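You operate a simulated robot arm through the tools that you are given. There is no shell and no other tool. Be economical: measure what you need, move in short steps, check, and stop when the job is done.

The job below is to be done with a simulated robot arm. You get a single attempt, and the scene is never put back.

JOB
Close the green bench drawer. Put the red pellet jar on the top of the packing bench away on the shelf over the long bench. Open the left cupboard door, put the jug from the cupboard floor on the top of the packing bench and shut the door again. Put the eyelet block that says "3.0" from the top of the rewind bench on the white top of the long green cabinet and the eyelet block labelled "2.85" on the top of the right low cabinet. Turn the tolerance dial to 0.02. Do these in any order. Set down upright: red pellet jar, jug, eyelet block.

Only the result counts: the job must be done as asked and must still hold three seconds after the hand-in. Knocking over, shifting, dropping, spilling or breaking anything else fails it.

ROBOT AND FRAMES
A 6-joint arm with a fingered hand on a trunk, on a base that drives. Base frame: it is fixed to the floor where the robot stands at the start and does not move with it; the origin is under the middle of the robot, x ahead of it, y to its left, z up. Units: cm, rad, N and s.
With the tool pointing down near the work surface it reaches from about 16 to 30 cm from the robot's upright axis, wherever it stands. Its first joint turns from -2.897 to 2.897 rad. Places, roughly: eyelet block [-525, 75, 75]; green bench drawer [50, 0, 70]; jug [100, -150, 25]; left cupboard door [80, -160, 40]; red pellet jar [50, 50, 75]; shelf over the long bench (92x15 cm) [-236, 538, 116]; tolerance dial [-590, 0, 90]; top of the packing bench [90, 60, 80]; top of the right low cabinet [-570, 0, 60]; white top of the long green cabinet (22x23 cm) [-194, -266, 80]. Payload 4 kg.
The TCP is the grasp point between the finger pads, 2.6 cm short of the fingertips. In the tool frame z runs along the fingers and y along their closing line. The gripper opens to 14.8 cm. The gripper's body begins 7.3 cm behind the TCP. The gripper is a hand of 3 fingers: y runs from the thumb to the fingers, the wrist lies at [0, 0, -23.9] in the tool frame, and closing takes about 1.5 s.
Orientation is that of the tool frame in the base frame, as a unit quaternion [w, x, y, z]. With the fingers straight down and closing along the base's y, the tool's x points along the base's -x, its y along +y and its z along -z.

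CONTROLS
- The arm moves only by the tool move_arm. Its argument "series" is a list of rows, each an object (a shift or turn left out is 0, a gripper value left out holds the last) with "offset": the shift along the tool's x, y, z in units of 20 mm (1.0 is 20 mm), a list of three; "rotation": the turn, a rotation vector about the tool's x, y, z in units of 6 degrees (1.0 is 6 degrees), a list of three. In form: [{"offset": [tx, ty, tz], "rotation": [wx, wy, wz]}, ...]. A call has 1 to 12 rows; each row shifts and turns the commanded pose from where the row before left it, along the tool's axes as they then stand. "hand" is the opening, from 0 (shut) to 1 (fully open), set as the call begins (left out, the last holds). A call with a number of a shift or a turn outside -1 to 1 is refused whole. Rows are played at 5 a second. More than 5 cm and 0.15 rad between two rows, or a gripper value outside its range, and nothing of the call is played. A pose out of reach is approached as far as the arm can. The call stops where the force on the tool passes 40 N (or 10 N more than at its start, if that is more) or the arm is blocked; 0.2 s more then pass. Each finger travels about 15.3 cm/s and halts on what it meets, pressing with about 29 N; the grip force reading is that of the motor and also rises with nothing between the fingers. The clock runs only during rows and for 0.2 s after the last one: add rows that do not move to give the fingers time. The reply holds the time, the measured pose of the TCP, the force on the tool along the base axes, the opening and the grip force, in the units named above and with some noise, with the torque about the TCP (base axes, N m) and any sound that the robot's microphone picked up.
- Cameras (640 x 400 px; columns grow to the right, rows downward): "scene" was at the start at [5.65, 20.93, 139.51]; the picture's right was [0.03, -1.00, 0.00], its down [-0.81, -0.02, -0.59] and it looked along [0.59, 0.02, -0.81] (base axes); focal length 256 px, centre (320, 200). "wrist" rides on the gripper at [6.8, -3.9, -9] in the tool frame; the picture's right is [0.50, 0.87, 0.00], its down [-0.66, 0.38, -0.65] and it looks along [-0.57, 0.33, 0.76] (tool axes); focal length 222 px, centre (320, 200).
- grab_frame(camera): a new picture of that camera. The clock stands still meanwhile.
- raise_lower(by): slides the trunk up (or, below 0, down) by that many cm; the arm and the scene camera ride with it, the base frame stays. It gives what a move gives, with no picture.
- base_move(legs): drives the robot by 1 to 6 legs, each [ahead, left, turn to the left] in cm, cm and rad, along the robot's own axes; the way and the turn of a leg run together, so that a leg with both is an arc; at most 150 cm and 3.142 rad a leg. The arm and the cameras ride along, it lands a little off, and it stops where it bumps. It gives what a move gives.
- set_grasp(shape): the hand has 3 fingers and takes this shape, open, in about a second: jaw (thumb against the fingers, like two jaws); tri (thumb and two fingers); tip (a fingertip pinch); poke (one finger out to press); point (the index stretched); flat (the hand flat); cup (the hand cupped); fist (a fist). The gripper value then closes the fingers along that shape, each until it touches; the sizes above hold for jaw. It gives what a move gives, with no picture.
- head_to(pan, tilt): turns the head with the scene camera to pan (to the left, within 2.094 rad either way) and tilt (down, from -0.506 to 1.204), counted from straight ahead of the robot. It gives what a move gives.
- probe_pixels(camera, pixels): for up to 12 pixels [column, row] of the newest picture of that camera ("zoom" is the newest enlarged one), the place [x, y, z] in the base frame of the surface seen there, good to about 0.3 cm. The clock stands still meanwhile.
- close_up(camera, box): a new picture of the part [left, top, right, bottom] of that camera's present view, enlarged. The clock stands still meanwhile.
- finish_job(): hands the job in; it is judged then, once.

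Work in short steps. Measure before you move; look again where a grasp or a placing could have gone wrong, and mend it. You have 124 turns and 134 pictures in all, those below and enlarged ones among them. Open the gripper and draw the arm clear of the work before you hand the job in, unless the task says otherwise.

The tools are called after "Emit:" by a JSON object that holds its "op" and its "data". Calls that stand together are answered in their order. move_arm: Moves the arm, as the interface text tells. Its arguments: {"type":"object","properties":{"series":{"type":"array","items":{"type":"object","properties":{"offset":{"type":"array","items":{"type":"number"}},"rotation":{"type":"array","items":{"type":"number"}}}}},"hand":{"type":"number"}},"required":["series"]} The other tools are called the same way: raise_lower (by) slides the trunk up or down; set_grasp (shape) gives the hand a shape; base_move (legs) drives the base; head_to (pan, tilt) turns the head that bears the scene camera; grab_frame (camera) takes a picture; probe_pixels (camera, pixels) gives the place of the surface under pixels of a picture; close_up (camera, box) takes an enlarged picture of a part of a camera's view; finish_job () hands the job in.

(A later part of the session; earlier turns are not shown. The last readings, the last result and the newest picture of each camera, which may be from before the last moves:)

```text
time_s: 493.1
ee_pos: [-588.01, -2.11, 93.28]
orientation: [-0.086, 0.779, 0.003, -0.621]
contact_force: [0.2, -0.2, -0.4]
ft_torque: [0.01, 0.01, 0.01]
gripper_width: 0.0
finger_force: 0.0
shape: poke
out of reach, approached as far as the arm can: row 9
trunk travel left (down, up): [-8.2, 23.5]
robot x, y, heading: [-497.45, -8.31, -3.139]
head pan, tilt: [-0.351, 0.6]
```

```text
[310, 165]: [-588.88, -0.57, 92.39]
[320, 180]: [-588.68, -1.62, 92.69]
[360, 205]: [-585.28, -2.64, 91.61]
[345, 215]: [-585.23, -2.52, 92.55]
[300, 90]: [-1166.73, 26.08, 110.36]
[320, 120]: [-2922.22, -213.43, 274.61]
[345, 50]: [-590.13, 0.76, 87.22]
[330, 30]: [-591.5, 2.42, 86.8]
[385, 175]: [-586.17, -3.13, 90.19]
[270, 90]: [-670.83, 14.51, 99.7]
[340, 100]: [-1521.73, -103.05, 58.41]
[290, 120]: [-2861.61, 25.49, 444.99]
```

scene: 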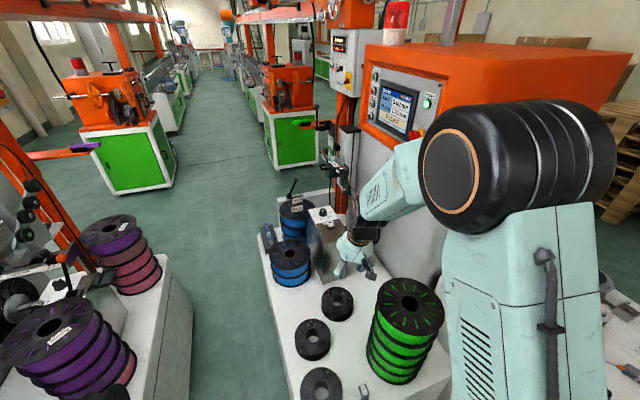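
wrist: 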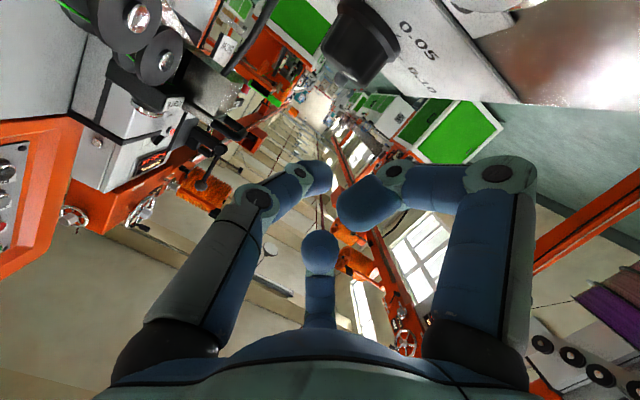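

The curled finger hangs ~2.5 cm below the poking tip, so I roll the hand 20° to lift it, nudge the base closer, and lower beside the knob's left-near side.

Emit:
{"op": "base_move", "data": {"legs": [[0.7, 0, 0]]}}

Emit:
{"op": "move_arm", "data": {"series": [{"rotation": [0, 0, 0.83]}, {"rotation": [0, 0, 0.83]}, {"rotation": [0, 0, 0.83]}, {"rotation": [0, 0, 0.83]}, {"offset": [0.1, 0.05, -0.15]}]}}

Emit:
{"op": "raise_lower", "data": {"by": -4.8}}

Emit:
{"op": "grab_frame", "data": {"camera": "wrist"}}

Emit:
{"op": "probe_pixels", "data": {"camera": "wrist", "pixels": [[310, 165], [300, 172], [322, 172], [318, 160], [360, 205], [385, 175]]}}

```text
time_s: 493.9
ee_pos: [-588.07, -2.03, 93.37]
orientation: [-0.087, 0.779, 0.001, -0.621]
contact_force: [-0.1, -0.3, -0.2]
ft_torque: [0.03, 0.0, -0.06]
gripper_width: 0.0
finger_force: 0.1
shape: poke
trunk travel left (down, up): [-8.2, 23.5]
robot x, y, heading: [-497.44, -8.48, -3.138]
head pan, tilt: [-0.351, 0.6]
stopped in leg 1: the robot was blocked; the commanded pose is now the measured one
```

```text
time_s: 495.1
ee_pos: [-587.84, -2.36, 93.32]
orientation: [0.024, 0.767, -0.132, -0.627]
contact_force: [-0.9, 0.6, -0.1]
ft_torque: [-0.01, 0.02, 0.0]
gripper_width: 0.02
finger_force: 0.0
shape: poke
trunk travel left (down, up): [-8.2, 23.5]
robot x, y, heading: [-497.45, -8.33, -3.136]
head pan, tilt: [-0.351, 0.6]
```

```text
time_s: 496.0
ee_pos: [-587.44, -2.39, 89.42]
orientation: [0.021, 0.763, -0.133, -0.632]
contact_force: [7.8, -3.2, 37.4]
ft_torque: [0.3, -4.62, -0.33]
gripper_width: 0.02
finger_force: 0.1
shape: poke
trunk travel left (down, up): [-3.4, 28.3]
robot x, y, heading: [-497.74, -8.5, -3.139]
head pan, tilt: [-0.351, 0.6]
```

```text
16 pictures are left
```

wrist: 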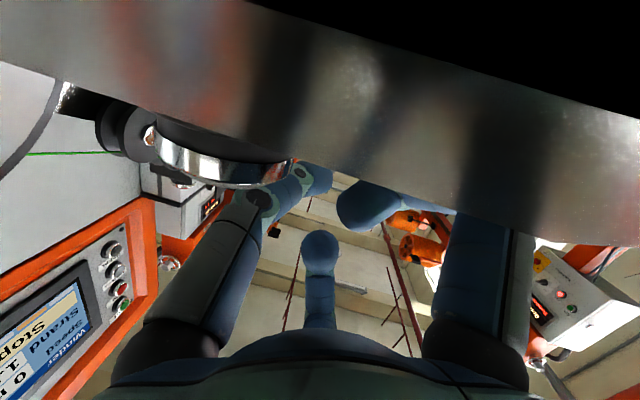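

```text
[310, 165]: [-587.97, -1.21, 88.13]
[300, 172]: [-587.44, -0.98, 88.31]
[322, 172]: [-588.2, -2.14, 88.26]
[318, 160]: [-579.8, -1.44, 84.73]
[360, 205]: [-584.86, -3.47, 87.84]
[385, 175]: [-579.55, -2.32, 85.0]
```

Force: the wrist camera bracket under the hand met the post's edge. I lift at once, retract, go to a 30° tilt without the roll, use closed jaw fingers (longer tip), and put the trunk fully down for more reach.

Emit:
{"op": "raise_lower", "data": {"by": 6}}

Emit:
{"op": "move_arm", "data": {"series": [{"offset": [0.177, -0.173, -0.969]}, {"offset": [0.177, -0.173, -0.969]}, {"offset": [0.177, -0.173, -0.969]}, {"offset": [0.177, -0.173, -0.969]}, {"offset": [0.177, -0.173, -0.969]}, {"rotation": [0, 0, -0.83]}, {"rotation": [0, 0, -0.83]}, {"rotation": [0, 0, -0.83]}, {"rotation": [0, 0, -0.83]}, {"rotation": [0, 1, 0]}, {"rotation": [0, 1, 0]}, {"rotation": [0, 1, 0]}]}}

Emit:
{"op": "set_grasp", "data": {"shape": "jaw"}}

Emit:
{"op": "move_arm", "data": {"hand": 0, "series": [{"offset": [-0.842, -0.135, -0.524]}, {"offset": [-0.842, -0.135, -0.524]}, {"offset": [-0.842, -0.135, -0.524]}, {"offset": [-0.842, -0.135, -0.524]}, {}, {}]}}

Emit:
{"op": "raise_lower", "data": {"by": -9.3}}

Emit:
{"op": "move_arm", "data": {"series": [{"offset": [-0.537, 0.102, 0.838]}, {"offset": [-0.537, 0.102, 0.838]}, {"offset": [-0.537, 0.102, 0.838]}, {"offset": [-0.537, 0.102, 0.838]}]}}

Emit:
{"op": "grab_frame", "data": {"camera": "wrist"}}

```text
time_s: 497.0
ee_pos: [-587.74, -2.18, 94.22]
orientation: [0.023, 0.768, -0.133, -0.627]
contact_force: [-0.3, -0.6, 0.3]
ft_torque: [0.01, 0.02, -0.01]
gripper_width: 0.02
finger_force: 0.0
shape: poke
trunk travel left (down, up): [-9.4, 22.3]
robot x, y, heading: [-497.55, -8.23, -3.143]
head pan, tilt: [-0.351, 0.6]
```

```text
time_s: 499.6
ee_pos: [-575.58, -2.11, 92.95]
orientation: [-0.085, 0.859, -0.011, -0.505]
contact_force: [0.2, 0.1, -0.6]
ft_torque: [-0.01, 0.02, -0.01]
gripper_width: 0.0
finger_force: 0.1
shape: poke
out of reach, approached as far as the arm can: row 12
trunk travel left (down, up): [-9.4, 22.3]
robot x, y, heading: [-497.8, -8.29, -3.136]
head pan, tilt: [-0.351, 0.6]
```

```text
time_s: 500.5
ee_pos: [-575.68, -1.95, 92.9]
orientation: [-0.085, 0.859, -0.011, -0.505]
contact_force: [0.0, -0.1, 0.2]
ft_torque: [-0.02, -0.03, 0.02]
gripper_width: 14.78
finger_force: 0.1
shape: jaw
trunk travel left (down, up): [-9.4, 22.3]
robot x, y, heading: [-497.36, -8.42, -3.136]
head pan, tilt: [-0.351, 0.6]
```

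```text
time_s: 501.9
ee_pos: [-570.91, -1.46, 96.45]
orientation: [-0.085, 0.863, -0.011, -0.497]
contact_force: [-0.1, -1.0, 0.3]
ft_torque: [-0.02, 0.01, -0.01]
gripper_width: 0.01
finger_force: 28.7
shape: jaw
out of reach, approached as far as the arm can: row 1, 2, 3, 4
trunk travel left (down, up): [-9.4, 22.3]
robot x, y, heading: [-497.55, -8.66, -3.135]
head pan, tilt: [-0.351, 0.6]
```

```text
time_s: 503.2
ee_pos: [-571.04, -1.37, 87.16]
orientation: [-0.085, 0.866, -0.012, -0.493]
contact_force: [0.3, 0.2, 0.0]
ft_torque: [0.0, 0.0, -0.02]
gripper_width: 0.0
finger_force: 29.3
shape: jaw
trunk travel left (down, up): [-0.1, 31.6]
robot x, y, heading: [-497.42, -8.43, -3.138]
head pan, tilt: [-0.351, 0.6]
```

```text
time_s: 504.3
ee_pos: [-575.84, -0.9, 85.39]
orientation: [-0.087, 0.86, -0.013, -0.503]
contact_force: [12.7, -0.8, 19.1]
ft_torque: [0.16, 0.19, -0.1]
gripper_width: 0.0
finger_force: 29.1
shape: jaw
out of reach, approached as far as the arm can: row 2, 3, 4
trunk travel left (down, up): [-0.1, 31.6]
robot x, y, heading: [-497.58, -8.24, -3.141]
head pan, tilt: [-0.351, 0.6]
stopped in row 4: the force on the tool passed its limit at 43 N (the readings are from after the stop); the commanded pose is now the measured one
```

```text
15 pictures are left
```

wrist: 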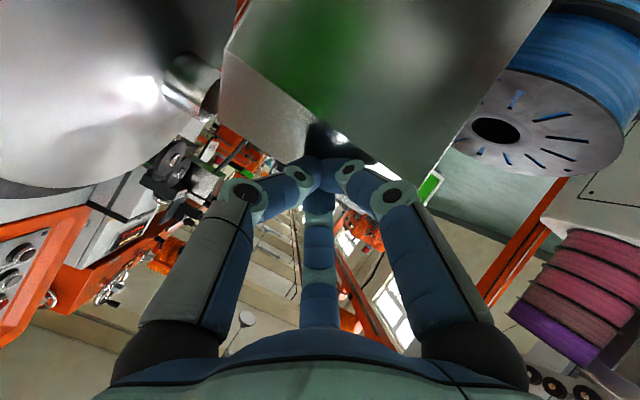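

The fingers bumped the post's front; reach is much worse at this tilt. I lift, go back to a 15° tilt with the thumb rolled on top (camera out of the way), and test the reach again.

Emit:
{"op": "raise_lower", "data": {"by": 12}}

Emit:
{"op": "move_arm", "data": {"series": [{"rotation": [0, -0.9, 0]}, {"rotation": [0, -0.9, 0]}, {"rotation": [0, -0.9, 0]}, {"rotation": [0, 0, -1]}, {"rotation": [0, 0, -1]}, {"rotation": [0, 0, -1]}, {"rotation": [0, 0, -1]}, {"rotation": [0, 0, -1]}, {"rotation": [0, 0, -1]}, {"rotation": [0, 0, -1]}, {"rotation": [0, 0, -1]}, {"rotation": [0, 0, -1]}]}}

Emit:
{"op": "move_arm", "data": {"series": [{"rotation": [0, 0, -1]}, {"rotation": [0, 0, -1]}, {"rotation": [0, 0, -1]}, {"rotation": [0, 0, -1]}, {"rotation": [0, 0, -1]}, {"rotation": [0, 0, -1]}, {"offset": [-0.102, -0.265, 0.955]}, {"offset": [-0.102, -0.265, 0.955]}, {"offset": [-0.102, -0.265, 0.955]}, {"offset": [-0.102, -0.265, 0.955]}, {"offset": [-0.102, -0.265, 0.955]}, {"offset": [-0.102, -0.265, 0.955]}]}}

Emit:
{"op": "grab_frame", "data": {"camera": "wrist"}}

```text
time_s: 505.8
ee_pos: [-573.94, -0.86, 100.13]
orientation: [-0.085, 0.851, -0.013, -0.519]
contact_force: [0.9, 0.8, 0.1]
ft_torque: [0.02, -0.01, 0.0]
gripper_width: 0.01
finger_force: 29.2
shape: jaw
trunk travel left (down, up): [-12.1, 19.6]
robot x, y, heading: [-497.37, -8.29, -3.135]
head pan, tilt: [-0.351, 0.6]
```

```text
time_s: 508.4
ee_pos: [-573.89, -0.49, 99.97]
orientation: [-0.362, 0.702, 0.351, -0.502]
contact_force: [-0.1, -0.5, 0.1]
ft_torque: [0.04, 0.01, 0.02]
gripper_width: 0.01
finger_force: 28.7
shape: jaw
out of reach, approached as far as the arm can: row 1
trunk travel left (down, up): [-12.1, 19.6]
robot x, y, heading: [-497.75, -8.4, -3.135]
head pan, tilt: [-0.351, 0.6]
```

```text
time_s: 511.0
ee_pos: [-584.45, 7.68, 101.63]
orientation: [-0.497, 0.558, 0.553, -0.369]
contact_force: [-0.7, 0.6, 0.7]
ft_torque: [-0.03, 0.01, -0.01]
gripper_width: 0.02
finger_force: 28.9
shape: jaw
out of reach, approached as far as the arm can: row 3, 4, 5, 6, 7, 12
trunk travel left (down, up): [-12.1, 19.6]
robot x, y, heading: [-497.79, -8.39, -3.14]
head pan, tilt: [-0.351, 0.6]
```

```text
14 pictures are left
```

wrist: 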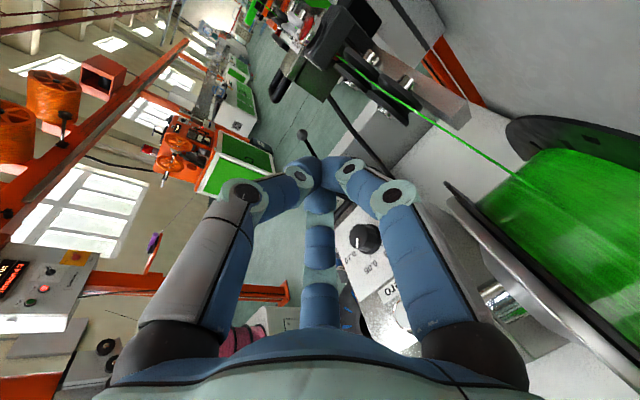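

New idea: at the aisle mouth with y≈−55 the base can go in to about x=−528 between the staggered cabinet corners, only ~85 cm from the dial, and the hand then comes from the left-front with nothing below it. I undo the roll, go there and turn toward the dial.

Emit:
{"op": "move_arm", "data": {"series": [{"offset": [0.102, 0.265, -0.955]}, {"offset": [0.102, 0.265, -0.955]}, {"offset": [0.102, 0.265, -0.955]}, {"offset": [0.102, 0.265, -0.955]}, {"offset": [0.102, 0.265, -0.955]}, {"offset": [0.102, 0.265, -0.955]}, {"offset": [0.102, 0.265, -0.955]}, {"offset": [0.102, 0.265, -0.955]}, {"offset": [0.102, 0.265, -0.955]}, {"offset": [0.102, 0.265, -0.955]}]}}

Emit:
{"op": "move_arm", "data": {"series": [{"rotation": [0, 0, 1]}, {"rotation": [0, 0, 1]}, {"rotation": [0, 0, 1]}, {"rotation": [0, 0, 1]}, {"rotation": [0, 0, 1]}, {"rotation": [0, 0, 1]}, {"rotation": [0, 0, 1]}, {"rotation": [0, 0, 1]}, {"rotation": [0, 0, 1]}, {"rotation": [0, 0, 1]}, {"rotation": [0, 0, 1]}, {"rotation": [0, 0, 1]}]}}

Emit:
{"op": "move_arm", "data": {"series": [{"rotation": [0, 0, 1]}, {"rotation": [0, 0, 1]}, {"rotation": [0, 0, 1]}]}}

Emit:
{"op": "base_move", "data": {"legs": [[-4, 0, 0], [0, 46.8, -0.002], [36, 0, 0]]}}

Emit:
{"op": "base_move", "data": {"legs": [[0, 0, -0.484]]}}

Emit:
{"op": "grab_frame", "data": {"camera": "wrist"}}

```text
time_s: 513.2
ee_pos: [-566.36, 8.3, 101.75]
orientation: [-0.495, 0.559, 0.552, -0.37]
contact_force: [0.1, -0.1, -0.2]
ft_torque: [0.01, 0.02, -0.02]
gripper_width: 0.0
finger_force: 29.0
shape: jaw
out of reach, approached as far as the arm can: row 1, 6, 8
trunk travel left (down, up): [-12.1, 19.6]
robot x, y, heading: [-497.52, -8.7, -3.142]
head pan, tilt: [-0.351, 0.6]
```

```text
time_s: 515.8
ee_pos: [-566.47, 8.08, 101.64]
orientation: [-0.188, 0.777, 0.116, -0.59]
contact_force: [-0.1, -0.1, -0.2]
ft_torque: [-0.03, 0.01, -0.01]
gripper_width: 0.0
finger_force: 29.1
shape: jaw
trunk travel left (down, up): [-12.1, 19.6]
robot x, y, heading: [-497.42, -8.17, -3.135]
head pan, tilt: [-0.351, 0.6]
```

```text
time_s: 516.6
ee_pos: [-566.47, 8.21, 101.72]
orientation: [-0.093, 0.785, -0.007, -0.612]
contact_force: [-0.6, -0.3, -0.9]
ft_torque: [0.04, 0.0, -0.02]
gripper_width: 0.0
finger_force: 29.4
shape: jaw
trunk travel left (down, up): [-12.1, 19.6]
robot x, y, heading: [-497.22, -8.51, -3.139]
head pan, tilt: [-0.351, 0.6]
```

```text
time_s: 523.5
ee_pos: [-593.38, -39.65, 101.62]
orientation: [-0.095, 0.785, -0.009, -0.612]
contact_force: [-0.2, -0.1, 0.1]
ft_torque: [0.01, 0.01, 0.04]
gripper_width: 0.0
finger_force: 29.3
shape: jaw
trunk travel left (down, up): [-12.1, 19.6]
robot x, y, heading: [-524.45, -56.06, 3.137]
head pan, tilt: [-0.351, 0.6]
stopped in leg 3: the robot was blocked; the commanded pose is now the measured one
```

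```text
time_s: 525.2
ee_pos: [-577.58, -9.4, 101.6]
orientation: [-0.239, 0.761, -0.196, -0.571]
contact_force: [1.1, -0.6, -0.4]
ft_torque: [0.0, -0.03, -0.01]
gripper_width: 0.03
finger_force: 29.2
shape: jaw
trunk travel left (down, up): [-12.1, 19.6]
robot x, y, heading: [-524.18, -56.21, 2.661]
head pan, tilt: [-0.351, 0.6]
```

```text
13 pictures are left
```

wrist: 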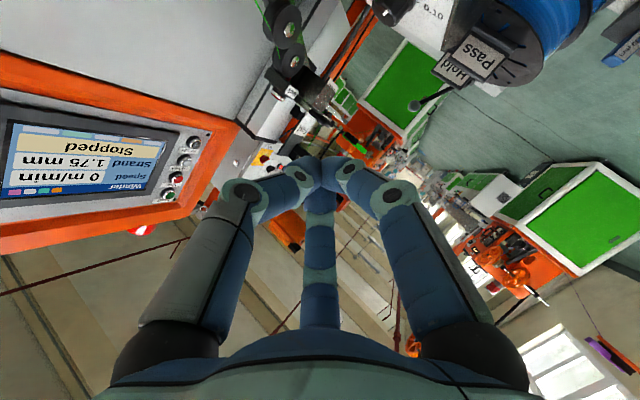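

The robot is at (−524,−56), dial only ~88 cm away diagonally. I tilt slightly more, roll −30° so bracket and lower finger stay clear of the post, and extend to the knob's left-far side at safe height.

Emit:
{"op": "move_arm", "data": {"series": [{"rotation": [0, 0.8, 0]}, {"rotation": [0, 0, -1]}, {"rotation": [0, 0, -1]}, {"rotation": [0, 0, -1]}, {"rotation": [0, 0, -1]}, {"rotation": [0, 0, -1]}]}}

Emit:
{"op": "move_arm", "data": {"series": [{"offset": [-0.068, 0.202, 0.831]}, {"offset": [-0.068, 0.202, 0.831]}, {"offset": [-0.068, 0.202, 0.831]}, {"offset": [-0.068, 0.202, 0.831]}, {"offset": [-0.068, 0.202, 0.831]}, {"offset": [-0.068, 0.202, 0.831]}, {"offset": [-0.068, 0.202, 0.831]}, {"offset": [-0.068, 0.202, 0.831]}, {"offset": [-0.068, 0.202, 0.831]}, {"offset": [-0.068, 0.202, 0.831]}]}}

Emit:
{"op": "grab_frame", "data": {"camera": "wrist"}}

```text
time_s: 526.6
ee_pos: [-577.59, -9.42, 101.58]
orientation: [-0.362, 0.81, 0.006, -0.46]
contact_force: [-0.6, 0.0, 0.1]
ft_torque: [-0.01, 0.0, 0.01]
gripper_width: 0.0
finger_force: 28.6
shape: jaw
trunk travel left (down, up): [-12.1, 19.6]
robot x, y, heading: [-524.22, -56.35, 2.658]
head pan, tilt: [-0.351, 0.6]
```

```text
time_s: 528.8
ee_pos: [-592.24, -3.25, 95.12]
orientation: [-0.361, 0.811, 0.003, -0.461]
contact_force: [0.7, 0.0, -0.2]
ft_torque: [0.03, 0.02, -0.02]
gripper_width: 0.0
finger_force: 28.5
shape: jaw
trunk travel left (down, up): [-12.1, 19.6]
robot x, y, heading: [-524.41, -56.18, 2.662]
head pan, tilt: [-0.351, 0.6]
```

```text
12 pictures are left
```

wrist: 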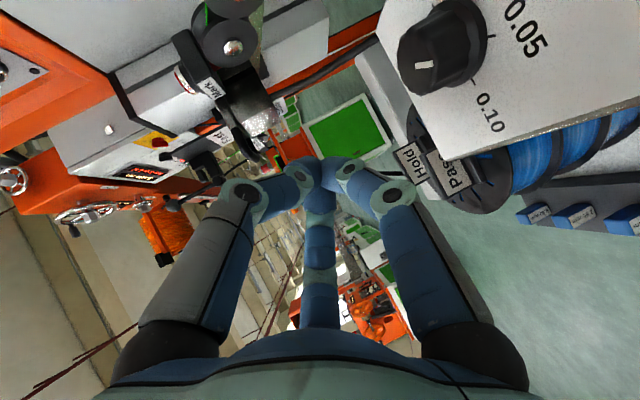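

In reach without trouble. The knob is at (445,45) in view; I probe it and the Hold/Pass boards for exact positions.

Emit:
{"op": "probe_pixels", "data": {"camera": "wrist", "pixels": [[425, 65], [440, 45], [405, 60], [460, 60], [430, 90], [480, 30], [450, 15], [478, 82], [440, 170], [412, 165], [350, 165], [320, 165]]}}

```text
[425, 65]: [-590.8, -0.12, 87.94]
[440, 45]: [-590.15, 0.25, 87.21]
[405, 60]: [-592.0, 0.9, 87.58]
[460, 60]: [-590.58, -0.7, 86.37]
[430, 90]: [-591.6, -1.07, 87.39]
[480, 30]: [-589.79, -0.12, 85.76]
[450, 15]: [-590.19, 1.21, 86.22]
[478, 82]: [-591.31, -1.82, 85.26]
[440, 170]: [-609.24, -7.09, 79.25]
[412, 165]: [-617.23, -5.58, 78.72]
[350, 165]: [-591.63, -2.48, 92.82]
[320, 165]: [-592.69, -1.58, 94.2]
```

Knob centre ≈(−591.6,0.4), radius ≈1.45. I lower beside it, press in lightly and walk the tip around its left side toward the near side (counter-clockwise drag), then lift and look.

Emit:
{"op": "raise_lower", "data": {"by": -7.6}}

Emit:
{"op": "move_arm", "data": {"series": [{"offset": [0.156, -0.173, -0.045]}, {"offset": [0.156, -0.173, -0.045]}]}}

Emit:
{"op": "move_arm", "data": {"series": [{"offset": [0.0673, 0.0176, -0.193]}, {"offset": [0.087, -0.0113, -0.1853]}, {"offset": [0.104, -0.0397, -0.1718]}, {"offset": [0.118, -0.067, -0.1538]}, {"offset": [0.1282, -0.0921, -0.1304]}, {"offset": [0.1347, -0.1146, -0.1035]}, {"offset": [0.1372, -0.1337, -0.0733]}, {"offset": [0.1353, -0.1484, -0.041]}]}}

Emit:
{"op": "grab_frame", "data": {"camera": "wrist"}}

```text
time_s: 530.0
ee_pos: [-592.1, -3.3, 88.21]
orientation: [-0.366, 0.807, 0.004, -0.464]
contact_force: [-6.5, 4.7, 28.9]
ft_torque: [-0.44, -0.65, -0.02]
gripper_width: 0.0
finger_force: 29.0
shape: jaw
trunk travel left (down, up): [-4.5, 27.2]
robot x, y, heading: [-524.41, -56.13, 2.655]
head pan, tilt: [-0.351, 0.6]
```

```text
time_s: 530.6
ee_pos: [-591.56, -2.89, 88.15]
orientation: [-0.364, 0.807, 0.006, -0.465]
contact_force: [-12.8, -11.2, 34.8]
ft_torque: [-0.77, -0.68, -0.22]
gripper_width: 0.0
finger_force: 28.8
shape: jaw
trunk travel left (down, up): [-4.5, 27.2]
robot x, y, heading: [-523.9, -56.26, 2.659]
head pan, tilt: [-0.351, 0.6]
```

```text
time_s: 532.4
ee_pos: [-588.28, -2.55, 87.99]
orientation: [-0.365, 0.807, 0.005, -0.464]
contact_force: [-9.3, -7.3, 33.8]
ft_torque: [-0.89, -0.74, -0.37]
gripper_width: 0.03
finger_force: 28.6
shape: jaw
trunk travel left (down, up): [-4.5, 27.2]
robot x, y, heading: [-524.3, -56.51, 2.657]
head pan, tilt: [-0.351, 0.6]
```

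```text
11 pictures are left
```

wrist: 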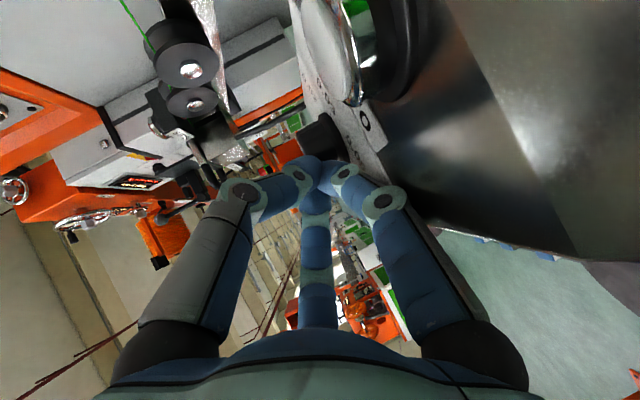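

The tip dragged on the plate (34 N down), so I should run ~0.8 cm higher. I lift and look at the dial.

Emit:
{"op": "raise_lower", "data": {"by": 7}}

Emit:
{"op": "close_up", "data": {"camera": "wrist", "box": [290, 0, 490, 125]}}

Emit:
{"op": "probe_pixels", "data": {"camera": "zoom", "pixels": [[320, 200], [100, 200], [200, 100]]}}

```text
time_s: 533.4
ee_pos: [-588.37, -2.31, 94.44]
orientation: [-0.362, 0.811, 0.004, -0.46]
contact_force: [-0.2, 0.5, -0.8]
ft_torque: [0.01, -0.01, -0.04]
gripper_width: 0.01
finger_force: 29.3
shape: jaw
trunk travel left (down, up): [-11.5, 20.2]
robot x, y, heading: [-524.34, -56.39, 2.655]
head pan, tilt: [-0.351, 0.6]
```

```text
3.20 times, centred on (390, 62) of wrist
```

zoom: 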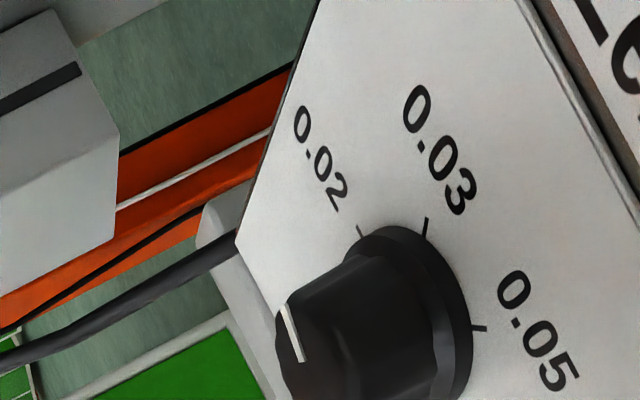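

```text
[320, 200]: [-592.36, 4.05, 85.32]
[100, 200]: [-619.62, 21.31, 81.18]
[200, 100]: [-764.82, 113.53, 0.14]
```

The white mark now points toward the 0.02 tick. To be sure, I retract the hand and take a second view from the head camera.

Emit:
{"op": "move_arm", "data": {"series": [{"offset": [-0.3, -0.2, -0.95]}, {"offset": [-0.3, -0.2, -0.95]}, {"offset": [-0.3, -0.2, -0.95]}, {"offset": [-0.3, -0.2, -0.95]}, {"offset": [-0.3, -0.2, -0.95]}, {"offset": [-0.3, -0.2, -0.95]}, {"offset": [-0.3, -0.2, -0.95]}, {"offset": [-0.3, -0.2, -0.95]}, {"offset": [-0.3, -0.2, -0.95]}, {"offset": [-0.3, -0.2, -0.95]}]}}

Emit:
{"op": "raise_lower", "data": {"by": 20}}

Emit:
{"op": "head_to", "data": {"pan": -0.45, "tilt": 0.6}}

Emit:
{"op": "grab_frame", "data": {"camera": "scene"}}

```text
time_s: 535.6
ee_pos: [-576.3, -12.61, 107.27]
orientation: [-0.362, 0.81, 0.004, -0.461]
contact_force: [-0.7, 0.0, -0.4]
ft_torque: [-0.03, 0.02, 0.01]
gripper_width: 0.03
finger_force: 28.9
shape: jaw
trunk travel left (down, up): [-11.5, 20.2]
robot x, y, heading: [-524.21, -56.43, 2.657]
head pan, tilt: [-0.351, 0.6]
```

```text
time_s: 537.8
ee_pos: [-576.34, -12.58, 127.29]
orientation: [-0.363, 0.811, 0.005, -0.46]
contact_force: [1.2, -0.1, -0.6]
ft_torque: [-0.03, 0.04, 0.01]
gripper_width: 0.03
finger_force: 28.6
shape: jaw
trunk travel left (down, up): [-31.5, 0.2]
robot x, y, heading: [-524.47, -56.03, 2.659]
head pan, tilt: [-0.351, 0.6]
```

```text
time_s: 538.5
ee_pos: [-576.31, -12.58, 127.21]
orientation: [-0.363, 0.81, 0.005, -0.46]
contact_force: [-0.3, 0.0, -0.2]
ft_torque: [0.01, 0.01, 0.0]
gripper_width: 0.02
finger_force: 28.4
shape: jaw
trunk travel left (down, up): [-31.5, 0.2]
robot x, y, heading: [-524.57, -55.95, 2.655]
head pan, tilt: [-0.45, 0.6]
```

```text
9 pictures are left
```

scene: 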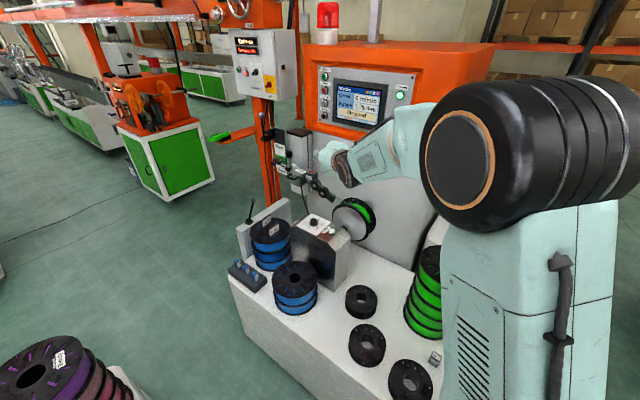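

The dial plate is at (314,222) and the 2.85 block stands at (435,358). I enlarge the dial.

Emit:
{"op": "close_up", "data": {"camera": "scene", "box": [294, 208, 338, 236]}}

```text
14.29 times, centred on (316, 222) of scene
```

zoom: 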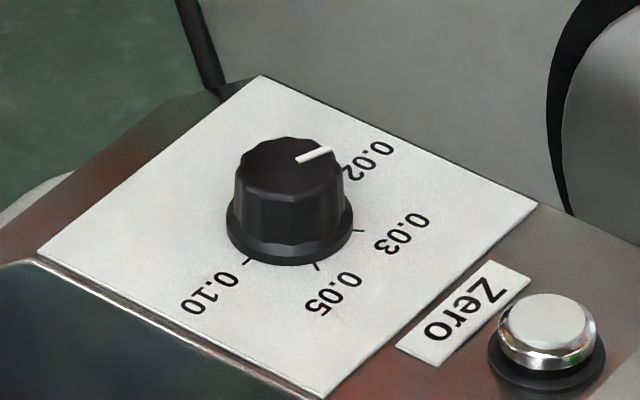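

The mark sits about 25° short of 0.02 (between 0.03 and 0.02). I return and give a smaller nudge: same drag over a ~23° arc, back out, lift and re-check.

Emit:
{"op": "raise_lower", "data": {"by": -20}}

Emit:
{"op": "move_arm", "data": {"series": [{"offset": [0.3, 0.2, 0.95]}, {"offset": [0.3, 0.2, 0.95]}, {"offset": [0.3, 0.2, 0.95]}, {"offset": [0.3, 0.2, 0.95]}, {"offset": [0.3, 0.2, 0.95]}, {"offset": [0.3, 0.2, 0.95]}, {"offset": [0.3, 0.2, 0.95]}, {"offset": [0.3, 0.2, 0.95]}, {"offset": [0.3, 0.2, 0.95]}, {"offset": [0.3, 0.2, 0.95]}, {"offset": [-0.596, 0.797, -0.09]}]}}

Emit:
{"op": "raise_lower", "data": {"by": -6.7}}

Emit:
{"op": "move_arm", "data": {"series": [{"offset": [0.062, -0.176, 0.185]}, {"offset": [0.062, -0.176, 0.185]}, {"offset": [0.152, -0.121, -0.133]}, {"offset": [0.1575, -0.148, -0.094]}]}}

Emit:
{"op": "move_arm", "data": {"series": [{"offset": [0.014, 0.22, -0.449]}, {"offset": [-0.2, 0, -0.3]}]}}

Emit:
{"op": "raise_lower", "data": {"by": 26.7}}

Emit:
{"op": "move_arm", "data": {"series": [{"offset": [-0.3, -0.2, -0.95]}, {"offset": [-0.3, -0.2, -0.95]}, {"offset": [-0.3, -0.2, -0.95]}, {"offset": [-0.3, -0.2, -0.95]}, {"offset": [-0.3, -0.2, -0.95]}, {"offset": [-0.3, -0.2, -0.95]}, {"offset": [-0.3, -0.2, -0.95]}, {"offset": [-0.3, -0.2, -0.95]}]}}

Emit:
{"op": "close_up", "data": {"camera": "scene", "box": [294, 208, 338, 236]}}

```text
time_s: 540.6
ee_pos: [-576.26, -12.46, 107.43]
orientation: [-0.362, 0.81, 0.004, -0.461]
contact_force: [0.2, 0.0, 0.3]
ft_torque: [0.01, 0.0, -0.02]
gripper_width: 0.0
finger_force: 29.4
shape: jaw
trunk travel left (down, up): [-11.5, 20.2]
robot x, y, heading: [-524.13, -56.15, 2.657]
head pan, tilt: [-0.45, 0.6]
```

```text
time_s: 543.0
ee_pos: [-589.41, -4.12, 94.67]
orientation: [-0.362, 0.81, 0.004, -0.461]
contact_force: [0.2, 0.2, -0.2]
ft_torque: [-0.04, -0.02, -0.03]
gripper_width: 0.02
finger_force: 28.8
shape: jaw
trunk travel left (down, up): [-11.5, 20.2]
robot x, y, heading: [-524.71, -56.12, 2.662]
head pan, tilt: [-0.45, 0.6]
```

```text
time_s: 544.1
ee_pos: [-589.55, -4.07, 88.17]
orientation: [-0.363, 0.809, 0.005, -0.462]
contact_force: [-4.3, -1.2, 11.2]
ft_torque: [-0.22, -0.14, -0.08]
gripper_width: 0.0
finger_force: 28.9
shape: jaw
trunk travel left (down, up): [-4.8, 26.9]
robot x, y, heading: [-524.2, -56.39, 2.658]
head pan, tilt: [-0.45, 0.6]
```

```text
time_s: 545.1
ee_pos: [-588.53, -2.46, 87.39]
orientation: [-0.361, 0.813, 0.002, -0.458]
contact_force: [0.3, -0.5, 2.7]
ft_torque: [-0.05, -0.05, 0.01]
gripper_width: 0.01
finger_force: 28.7
shape: jaw
trunk travel left (down, up): [-4.8, 26.9]
robot x, y, heading: [-524.39, -56.17, 2.657]
head pan, tilt: [-0.45, 0.6]
```

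```text
time_s: 545.7
ee_pos: [-587.92, -4.02, 88.2]
orientation: [-0.362, 0.81, 0.004, -0.461]
contact_force: [0.3, -0.9, -0.7]
ft_torque: [0.0, 0.01, -0.01]
gripper_width: 0.03
finger_force: 28.9
shape: jaw
trunk travel left (down, up): [-4.8, 26.9]
robot x, y, heading: [-524.53, -56.07, 2.654]
head pan, tilt: [-0.45, 0.6]
```

```text
time_s: 548.4
ee_pos: [-587.98, -4.05, 114.91]
orientation: [-0.361, 0.811, 0.005, -0.461]
contact_force: [-1.0, -0.3, -1.4]
ft_torque: [0.03, -0.04, -0.03]
gripper_width: 0.0
finger_force: 29.0
shape: jaw
trunk travel left (down, up): [-31.5, 0.2]
robot x, y, heading: [-524.54, -56.42, 2.659]
head pan, tilt: [-0.45, 0.6]
```

```text
time_s: 550.2
ee_pos: [-578.27, -11.94, 125.22]
orientation: [-0.362, 0.81, 0.004, -0.461]
contact_force: [-0.6, -0.5, 0.5]
ft_torque: [-0.02, -0.04, 0.03]
gripper_width: 0.01
finger_force: 28.8
shape: jaw
trunk travel left (down, up): [-31.5, 0.2]
robot x, y, heading: [-524.34, -56.26, 2.659]
head pan, tilt: [-0.45, 0.6]
```

```text
14.29 times, centred on (316, 222) of scene
```

zoom: 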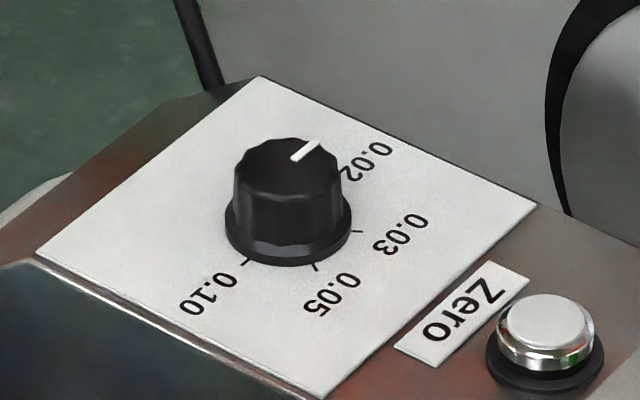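

Now about 5–10° short of 0.02. One last small nudge with a ~13° arc, then check again.

Emit:
{"op": "move_arm", "data": {"series": [{"offset": [0.3, 0.2, 0.95]}, {"offset": [0.3, 0.2, 0.95]}, {"offset": [0.3, 0.2, 0.95]}, {"offset": [0.3, 0.2, 0.95]}, {"offset": [0.3, 0.2, 0.95]}, {"offset": [0.3, 0.2, 0.95]}, {"offset": [0.3, 0.2, 0.95]}, {"offset": [0.3, 0.2, 0.95]}]}}

Emit:
{"op": "raise_lower", "data": {"by": -26.7}}

Emit:
{"op": "move_arm", "data": {"series": [{"offset": [0.12, 0.188, 0.478]}, {"offset": [0.033, -0.152, 0.211]}, {"offset": [0.032, -0.153, 0.212]}, {"offset": [0.0888, -0.0825, -0.0545]}, {"offset": [0.0888, -0.0825, -0.0545]}]}}

Emit:
{"op": "move_arm", "data": {"series": [{"offset": [0.014, 0.22, -0.449]}, {"offset": [-0.2, 0, -0.3]}]}}

Emit:
{"op": "raise_lower", "data": {"by": 26.7}}

Emit:
{"op": "move_arm", "data": {"series": [{"offset": [-0.3, -0.2, -0.95]}, {"offset": [-0.3, -0.2, -0.95]}, {"offset": [-0.3, -0.2, -0.95]}, {"offset": [-0.3, -0.2, -0.95]}, {"offset": [-0.3, -0.2, -0.95]}, {"offset": [-0.3, -0.2, -0.95]}, {"offset": [-0.3, -0.2, -0.95]}, {"offset": [-0.3, -0.2, -0.95]}]}}

Emit:
{"op": "close_up", "data": {"camera": "scene", "box": [300, 210, 330, 230]}}

```text
time_s: 552.0
ee_pos: [-588.13, -3.95, 114.97]
orientation: [-0.361, 0.811, 0.004, -0.46]
contact_force: [-0.9, -0.5, 0.9]
ft_torque: [0.0, 0.03, -0.02]
gripper_width: 0.0
finger_force: 28.8
shape: jaw
trunk travel left (down, up): [-31.5, 0.2]
robot x, y, heading: [-524.17, -55.83, 2.657]
head pan, tilt: [-0.45, 0.6]
```

```text
time_s: 554.8
ee_pos: [-588.04, -3.82, 88.31]
orientation: [-0.362, 0.81, 0.005, -0.461]
contact_force: [-0.1, -0.3, 0.2]
ft_torque: [-0.01, 0.03, -0.03]
gripper_width: 0.0
finger_force: 28.5
shape: jaw
trunk travel left (down, up): [-4.8, 26.9]
robot x, y, heading: [-524.59, -56.58, 2.651]
head pan, tilt: [-0.45, 0.6]
```

```text
time_s: 556.0
ee_pos: [-588.67, -2.27, 87.59]
orientation: [-0.362, 0.811, 0.006, -0.46]
contact_force: [0.1, 0.7, -0.6]
ft_torque: [-0.02, 0.03, 0.04]
gripper_width: 0.04
finger_force: 28.7
shape: jaw
trunk travel left (down, up): [-4.8, 26.9]
robot x, y, heading: [-524.34, -56.32, 2.656]
head pan, tilt: [-0.45, 0.6]
```

```text
time_s: 556.5
ee_pos: [-587.86, -3.71, 88.11]
orientation: [-0.362, 0.81, 0.005, -0.462]
contact_force: [-0.1, 0.2, -0.1]
ft_torque: [-0.02, -0.03, -0.01]
gripper_width: 0.0
finger_force: 29.0
shape: jaw
trunk travel left (down, up): [-4.8, 26.9]
robot x, y, heading: [-524.46, -56.27, 2.659]
head pan, tilt: [-0.45, 0.6]
```

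```text
time_s: 559.3
ee_pos: [-587.78, -3.69, 114.76]
orientation: [-0.362, 0.81, 0.004, -0.46]
contact_force: [0.1, 0.2, 0.7]
ft_torque: [0.03, 0.0, -0.03]
gripper_width: 0.0
finger_force: 29.4
shape: jaw
trunk travel left (down, up): [-31.5, 0.2]
robot x, y, heading: [-524.64, -56.03, 2.659]
head pan, tilt: [-0.45, 0.6]
```

```text
time_s: 561.1
ee_pos: [-578.13, -11.84, 125.01]
orientation: [-0.362, 0.81, 0.004, -0.461]
contact_force: [-0.8, 0.1, -0.4]
ft_torque: [0.01, 0.0, -0.02]
gripper_width: 0.02
finger_force: 29.4
shape: jaw
trunk travel left (down, up): [-31.5, 0.2]
robot x, y, heading: [-524.3, -56.23, 2.658]
head pan, tilt: [-0.45, 0.6]
```

```text
16.00 times, centred on (315, 220) of scene
```

zoom: 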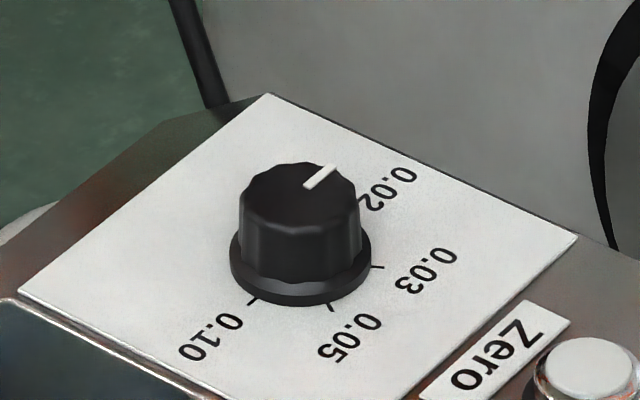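

Still ~7° short; I repeat with an 18° arc.

Emit:
{"op": "move_arm", "data": {"series": [{"offset": [0.3, 0.2, 0.95]}, {"offset": [0.3, 0.2, 0.95]}, {"offset": [0.3, 0.2, 0.95]}, {"offset": [0.3, 0.2, 0.95]}, {"offset": [0.3, 0.2, 0.95]}, {"offset": [0.3, 0.2, 0.95]}, {"offset": [0.3, 0.2, 0.95]}, {"offset": [0.3, 0.2, 0.95]}]}}

Emit:
{"op": "raise_lower", "data": {"by": -26.7}}

Emit:
{"op": "move_arm", "data": {"series": [{"offset": [0.12, 0.188, 0.478]}, {"offset": [0.033, -0.152, 0.211]}, {"offset": [0.032, -0.153, 0.212]}, {"offset": [0.123, -0.118, -0.0685]}, {"offset": [0.123, -0.118, -0.0685]}]}}

Emit:
{"op": "move_arm", "data": {"series": [{"offset": [0.014, 0.22, -0.449]}, {"offset": [-0.2, 0, -0.3]}]}}

Emit:
{"op": "raise_lower", "data": {"by": 26.7}}

Emit:
{"op": "move_arm", "data": {"series": [{"offset": [-0.3, -0.2, -0.95]}, {"offset": [-0.3, -0.2, -0.95]}, {"offset": [-0.3, -0.2, -0.95]}, {"offset": [-0.3, -0.2, -0.95]}, {"offset": [-0.3, -0.2, -0.95]}, {"offset": [-0.3, -0.2, -0.95]}, {"offset": [-0.3, -0.2, -0.95]}, {"offset": [-0.3, -0.2, -0.95]}]}}

Emit:
{"op": "close_up", "data": {"camera": "scene", "box": [300, 210, 330, 230]}}

```text
time_s: 562.9
ee_pos: [-587.94, -3.65, 114.62]
orientation: [-0.362, 0.81, 0.004, -0.461]
contact_force: [-0.6, 0.5, -0.2]
ft_torque: [0.0, 0.02, -0.05]
gripper_width: 0.0
finger_force: 28.7
shape: jaw
trunk travel left (down, up): [-31.5, 0.2]
robot x, y, heading: [-524.47, -56.36, 2.656]
head pan, tilt: [-0.45, 0.6]
```

```text
time_s: 565.6
ee_pos: [-587.83, -3.7, 88.13]
orientation: [-0.361, 0.81, 0.005, -0.462]
contact_force: [-0.1, -0.5, 0.6]
ft_torque: [0.01, -0.02, -0.04]
gripper_width: 0.02
finger_force: 29.1
shape: jaw
trunk travel left (down, up): [-4.8, 26.9]
robot x, y, heading: [-524.24, -56.37, 2.654]
head pan, tilt: [-0.45, 0.6]
```

```text
time_s: 566.8
ee_pos: [-588.23, -2.02, 87.54]
orientation: [-0.362, 0.81, 0.004, -0.461]
contact_force: [0.6, -0.5, 1.6]
ft_torque: [-0.02, 0.01, -0.02]
gripper_width: 0.0
finger_force: 29.1
shape: jaw
trunk travel left (down, up): [-4.8, 26.9]
robot x, y, heading: [-524.33, -56.3, 2.66]
head pan, tilt: [-0.45, 0.6]
```

```text
time_s: 567.4
ee_pos: [-587.45, -3.36, 87.84]
orientation: [-0.362, 0.81, 0.004, -0.461]
contact_force: [-0.6, 0.2, 0.0]
ft_torque: [0.0, 0.02, -0.02]
gripper_width: 0.0
finger_force: 29.1
shape: jaw
trunk travel left (down, up): [-4.8, 26.9]
robot x, y, heading: [-524.13, -56.44, 2.655]
head pan, tilt: [-0.45, 0.6]
```

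```text
time_s: 570.1
ee_pos: [-587.34, -3.32, 114.6]
orientation: [-0.362, 0.81, 0.004, -0.461]
contact_force: [-0.1, -0.4, 1.1]
ft_torque: [0.0, 0.0, -0.02]
gripper_width: 0.0
finger_force: 28.7
shape: jaw
trunk travel left (down, up): [-31.5, 0.2]
robot x, y, heading: [-524.25, -56.45, 2.665]
head pan, tilt: [-0.45, 0.6]
```

```text
time_s: 571.9
ee_pos: [-577.68, -11.51, 124.93]
orientation: [-0.363, 0.81, 0.004, -0.461]
contact_force: [0.0, 0.7, 0.3]
ft_torque: [-0.01, 0.03, 0.01]
gripper_width: 0.01
finger_force: 28.9
shape: jaw
trunk travel left (down, up): [-31.5, 0.2]
robot x, y, heading: [-524.49, -56.31, 2.661]
head pan, tilt: [-0.45, 0.6]
```

```text
16.00 times, centred on (315, 220) of scene
```

zoom: 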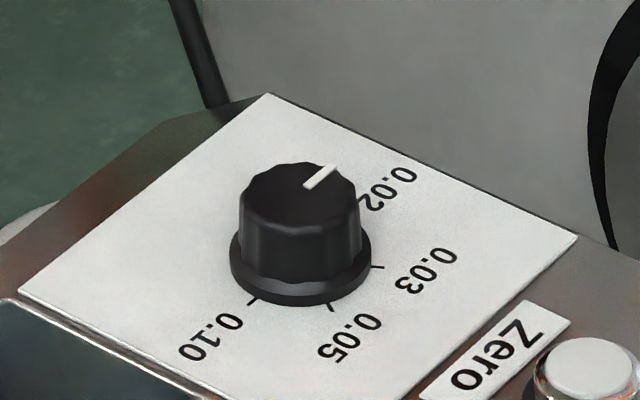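

The knob hasn't moved further and rests at the 0.02 mark; I accept it. Now the 3.0 block: retract, restore tool-down, back out of the aisle and go to the rewind bench.

Emit:
{"op": "move_arm", "data": {"series": [{"offset": [0, 0, -1]}, {"offset": [0, 0, -1]}, {"offset": [0, 0, -1]}, {"offset": [0, 0, -1]}, {"offset": [0, 0, -1]}, {"offset": [0, 0, -1]}, {"offset": [0, 0, -1]}, {"offset": [0, 0, -1]}, {"offset": [0, 0, -1]}, {"offset": [0, 0, -1]}, {"offset": [0, 0, -1]}, {"offset": [0, 0, -1]}]}}

Emit:
{"op": "move_arm", "data": {"series": [{"rotation": [0, 0, 1]}, {"rotation": [0, 0, 1]}, {"rotation": [0, 0, 1]}, {"rotation": [0, 0, 1]}, {"rotation": [0, 0, 1]}, {"rotation": [0, 0.95, 0]}, {"rotation": [0, 0.95, 0]}, {"rotation": [0, 0.95, 0]}, {"rotation": [0, 0.95, 0]}, {"rotation": [0, 0.95, 0]}, {"rotation": [0, 0.95, 0]}, {"rotation": [0, 0.95, 0]}]}}

Emit:
{"op": "move_arm", "data": {"hand": 0.5, "series": [{"rotation": [0, 0.95, 0]}, {"rotation": [0, 0.95, 0]}, {"rotation": [0, 0.95, 0]}, {"rotation": [0, 0, 1]}, {"rotation": [0, 0, 1]}, {"rotation": [0, 0, 1]}]}}

Emit:
{"op": "base_move", "data": {"legs": [[0, 0, 0.482], [-60, 0, 0], [0, -106, 0]]}}

Emit:
{"op": "grab_frame", "data": {"camera": "wrist"}}

```text
time_s: 574.5
ee_pos: [-559.71, -25.54, 132.23]
orientation: [-0.363, 0.81, 0.003, -0.461]
contact_force: [-0.4, 0.0, 0.3]
ft_torque: [0.02, 0.01, 0.05]
gripper_width: 0.0
finger_force: 29.2
shape: jaw
trunk travel left (down, up): [-31.5, 0.2]
robot x, y, heading: [-524.72, -56.68, 2.658]
head pan, tilt: [-0.45, 0.6]
```

```text
time_s: 577.1
ee_pos: [-557.02, -22.73, 130.8]
orientation: [-0.14, 0.906, -0.239, -0.319]
contact_force: [-0.6, 0.7, 0.2]
ft_torque: [-0.01, 0.01, -0.02]
gripper_width: 0.0
finger_force: 29.4
shape: jaw
out of reach, approached as far as the arm can: row 7, 8, 9, 10, 11, 12
trunk travel left (down, up): [-31.5, 0.2]
robot x, y, heading: [-524.4, -56.07, 2.657]
head pan, tilt: [-0.45, 0.6]
```

```text
time_s: 578.5
ee_pos: [-551.95, -19.47, 128.86]
orientation: [-0.07, 0.881, -0.393, -0.253]
contact_force: [0.2, 0.4, 0.5]
ft_torque: [0.02, 0.06, 0.0]
gripper_width: 7.38
finger_force: 0.2
shape: jaw
out of reach, approached as far as the arm can: row 1, 2, 3
trunk travel left (down, up): [-31.5, 0.2]
robot x, y, heading: [-524.36, -56.47, 2.659]
head pan, tilt: [-0.45, 0.6]
```

```text
time_s: 592.6
ee_pos: [-505.97, 69.87, 128.95]
orientation: [-0.006, 0.95, -0.167, -0.262]
contact_force: [-0.2, 0.1, 0.3]
ft_torque: [0.01, -0.04, -0.01]
gripper_width: 7.38
finger_force: 0.0
shape: jaw
trunk travel left (down, up): [-31.5, 0.2]
robot x, y, heading: [-464.66, 50.45, -3.137]
head pan, tilt: [-0.45, 0.6]
```

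```text
4 pictures are left
```

wrist: 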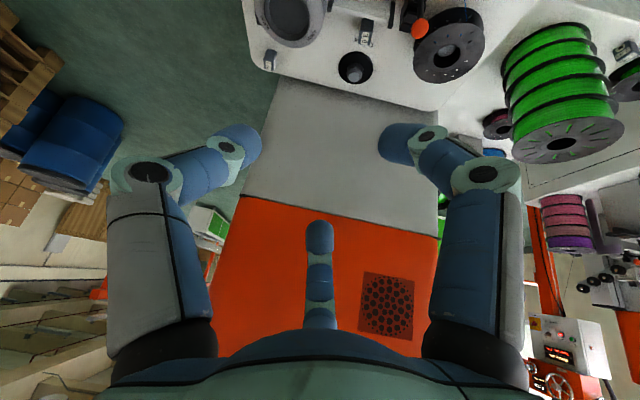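

The 3.0 block shows at (367,28), in front of the core holder (355,68). I probe it and its neighbours.

Emit:
{"op": "probe_pixels", "data": {"camera": "wrist", "pixels": [[367, 26], [362, 20], [373, 22], [361, 42], [373, 43], [367, 36], [355, 68], [372, 62], [355, 52], [391, 12], [340, 70], [415, 28]]}}

```text
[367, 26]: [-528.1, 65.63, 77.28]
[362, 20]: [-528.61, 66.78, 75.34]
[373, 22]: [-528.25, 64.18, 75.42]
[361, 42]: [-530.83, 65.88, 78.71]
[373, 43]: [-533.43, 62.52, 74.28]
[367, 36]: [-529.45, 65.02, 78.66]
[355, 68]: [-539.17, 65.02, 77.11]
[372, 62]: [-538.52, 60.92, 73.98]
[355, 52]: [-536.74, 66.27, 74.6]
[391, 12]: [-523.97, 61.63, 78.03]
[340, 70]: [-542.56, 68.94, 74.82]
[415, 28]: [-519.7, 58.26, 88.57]
```

Block centre ≈(−529.9,65.3), wall at x≈−524 and core knob behind at −537. I set tilt 15°/yaw 30° as before, shift, lower and reach over the bench at safe height.

Emit:
{"op": "move_arm", "data": {"series": [{"rotation": [0.3, 0.81, 0]}, {"rotation": [0.3, 0.81, 0]}, {"rotation": [0.3, 0.81, 0]}, {"rotation": [0, 0, 0.83]}, {"rotation": [0, 0, 0.83]}, {"offset": [0.5, 0.866, 0]}, {"offset": [0.5, 0.866, 0]}, {"offset": [0.5, 0.866, 0]}, {"offset": [0.5, 0.866, 0]}, {"offset": [0.5, 0.866, 0]}, {"offset": [0.5, 0.866, 0]}, {"offset": [0.5, 0.866, 0]}]}}

Emit:
{"op": "base_move", "data": {"legs": [[0.8, -9.5, -0.004]]}}

Emit:
{"op": "raise_lower", "data": {"by": -22}}

Emit:
{"op": "move_arm", "data": {"series": [{"offset": [-0.759, 0.438, 0.597]}, {"offset": [-0.759, 0.438, 0.597]}, {"offset": [-0.759, 0.438, 0.597]}, {"offset": [-0.759, 0.438, 0.597]}, {"offset": [-0.759, 0.438, 0.597]}, {"offset": [-0.759, 0.438, 0.597]}, {"offset": [-0.759, 0.438, 0.597]}, {"offset": [-0.759, 0.438, 0.597]}, {"offset": [-0.759, 0.438, 0.597]}]}}

```text
time_s: 595.2
ee_pos: [-500.51, 65.22, 124.44]
orientation: [0.037, 0.944, -0.245, -0.216]
contact_force: [-0.6, -0.1, -0.4]
ft_torque: [-0.03, 0.01, 0.01]
gripper_width: 7.36
finger_force: 0.1
shape: jaw
out of reach, approached as far as the arm can: row 1, 2, 3, 7, 8, 9, 10, 11, 12
trunk travel left (down, up): [-31.5, 0.2]
robot x, y, heading: [-464.34, 50.48, -3.138]
head pan, tilt: [-0.45, 0.6]
```

```text
time_s: 596.7
ee_pos: [-501.52, 74.81, 124.48]
orientation: [0.036, 0.944, -0.247, -0.216]
contact_force: [0.1, 0.3, 0.4]
ft_torque: [0.0, -0.03, -0.02]
gripper_width: 7.37
finger_force: 0.0
shape: jaw
trunk travel left (down, up): [-31.5, 0.2]
robot x, y, heading: [-465.02, 60.11, -3.131]
head pan, tilt: [-0.45, 0.6]
```

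```text
time_s: 599.0
ee_pos: [-501.5, 74.74, 102.2]
orientation: [0.038, 0.944, -0.247, -0.213]
contact_force: [0.0, -0.3, 0.4]
ft_torque: [0.01, -0.02, -0.02]
gripper_width: 7.39
finger_force: 0.1
shape: jaw
trunk travel left (down, up): [-9.5, 22.2]
robot x, y, heading: [-465.13, 59.58, -3.137]
head pan, tilt: [-0.45, 0.6]
```

```text
time_s: 601.0
ee_pos: [-519.53, 76.5, 98.97]
orientation: [0.042, 0.944, -0.247, -0.217]
contact_force: [0.3, -0.3, -0.2]
ft_torque: [-0.01, -0.04, 0.0]
gripper_width: 7.39
finger_force: 0.1
shape: jaw
out of reach, approached as far as the arm can: row 8, 9
trunk travel left (down, up): [-9.5, 22.2]
robot x, y, heading: [-465.29, 59.75, -3.135]
head pan, tilt: [-0.45, 0.6]
```

Reach is limited at this height; lowering should extend it. I shift left and down to z≈89, then reach forward.

Emit:
{"op": "move_arm", "data": {"series": [{"offset": [0.583, 0.499, 0.543]}, {"offset": [0.583, 0.499, 0.543]}, {"offset": [0.583, 0.499, 0.543]}, {"offset": [0.583, 0.499, 0.543]}, {"offset": [0.583, 0.499, 0.543]}, {"offset": [0.583, 0.499, 0.543]}, {"offset": [0.583, 0.499, 0.543]}, {"offset": [0.583, 0.499, 0.543]}]}}

Emit:
{"op": "move_arm", "data": {"series": [{"offset": [-0.682, 0.391, 0.374]}, {"offset": [-0.682, 0.391, 0.374]}, {"offset": [-0.682, 0.391, 0.374]}, {"offset": [-0.682, 0.391, 0.374]}, {"offset": [-0.682, 0.391, 0.374]}, {"offset": [-0.682, 0.391, 0.374]}]}}

```text
time_s: 602.8
ee_pos: [-516.69, 70.21, 86.81]
orientation: [0.04, 0.944, -0.247, -0.217]
contact_force: [0.1, 0.6, -0.7]
ft_torque: [-0.02, 0.02, -0.04]
gripper_width: 7.36
finger_force: 0.1
shape: jaw
out of reach, approached as far as the arm can: row 1, 2, 3, 4, 5, 6, 7, 8
trunk travel left (down, up): [-9.5, 22.2]
robot x, y, heading: [-464.83, 60.42, -3.14]
head pan, tilt: [-0.45, 0.6]
```

```text
time_s: 604.2
ee_pos: [-524.97, 73.94, 84.88]
orientation: [0.043, 0.944, -0.246, -0.217]
contact_force: [0.5, 0.4, -0.6]
ft_torque: [-0.02, 0.01, -0.02]
gripper_width: 7.37
finger_force: 0.1
shape: jaw
out of reach, approached as far as the arm can: row 1, 2, 3, 4, 5, 6
trunk travel left (down, up): [-9.5, 22.2]
robot x, y, heading: [-465.11, 60.0, -3.135]
head pan, tilt: [-0.45, 0.6]
```

The front approach is ~5 cm short. From the bench's right side the block would be only ~52 cm away; I probe the last wrist picture to see whether that floor is free.

Emit:
{"op": "probe_pixels", "data": {"camera": "wrist", "pixels": [[110, 110], [120, 140], [60, 100], [150, 80], [190, 60], [50, 55], [230, 60], [262, 70], [190, 100], [250, 20], [20, 60], [160, 40]]}}

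Emit:
{"op": "move_arm", "data": {"series": [{"offset": [0, 0, -1]}, {"offset": [0, 0, -1]}, {"offset": [0, 0, -1]}, {"offset": [0, 0, -1]}, {"offset": [0, 0, -1]}]}}

Emit:
{"op": "raise_lower", "data": {"by": 22}}

```text
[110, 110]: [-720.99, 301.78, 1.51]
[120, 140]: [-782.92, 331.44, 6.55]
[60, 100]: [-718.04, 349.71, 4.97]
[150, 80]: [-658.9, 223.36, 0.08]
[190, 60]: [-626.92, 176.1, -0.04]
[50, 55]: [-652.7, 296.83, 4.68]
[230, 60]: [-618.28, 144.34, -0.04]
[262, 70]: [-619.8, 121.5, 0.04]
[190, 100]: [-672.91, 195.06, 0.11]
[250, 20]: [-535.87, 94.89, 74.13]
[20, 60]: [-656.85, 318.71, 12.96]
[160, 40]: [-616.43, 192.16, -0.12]
```

```text
time_s: 605.4
ee_pos: [-519.72, 74.82, 93.38]
orientation: [0.041, 0.944, -0.247, -0.217]
contact_force: [0.2, 0.1, 0.0]
ft_torque: [-0.02, -0.03, 0.01]
gripper_width: 7.36
finger_force: 0.1
shape: jaw
out of reach, approached as far as the arm can: row 1, 3, 4
trunk travel left (down, up): [-9.5, 22.2]
robot x, y, heading: [-465.46, 60.24, -3.139]
head pan, tilt: [-0.45, 0.6]
```

```text
time_s: 607.7
ee_pos: [-521.6, 74.92, 124.54]
orientation: [0.059, 0.925, -0.243, -0.287]
contact_force: [0.8, -0.3, 0.2]
ft_torque: [0.01, 0.02, 0.01]
gripper_width: 7.37
finger_force: 0.0
shape: jaw
trunk travel left (down, up): [-31.5, 0.2]
robot x, y, heading: [-465.04, 59.85, -3.136]
head pan, tilt: [-0.45, 0.6]
```

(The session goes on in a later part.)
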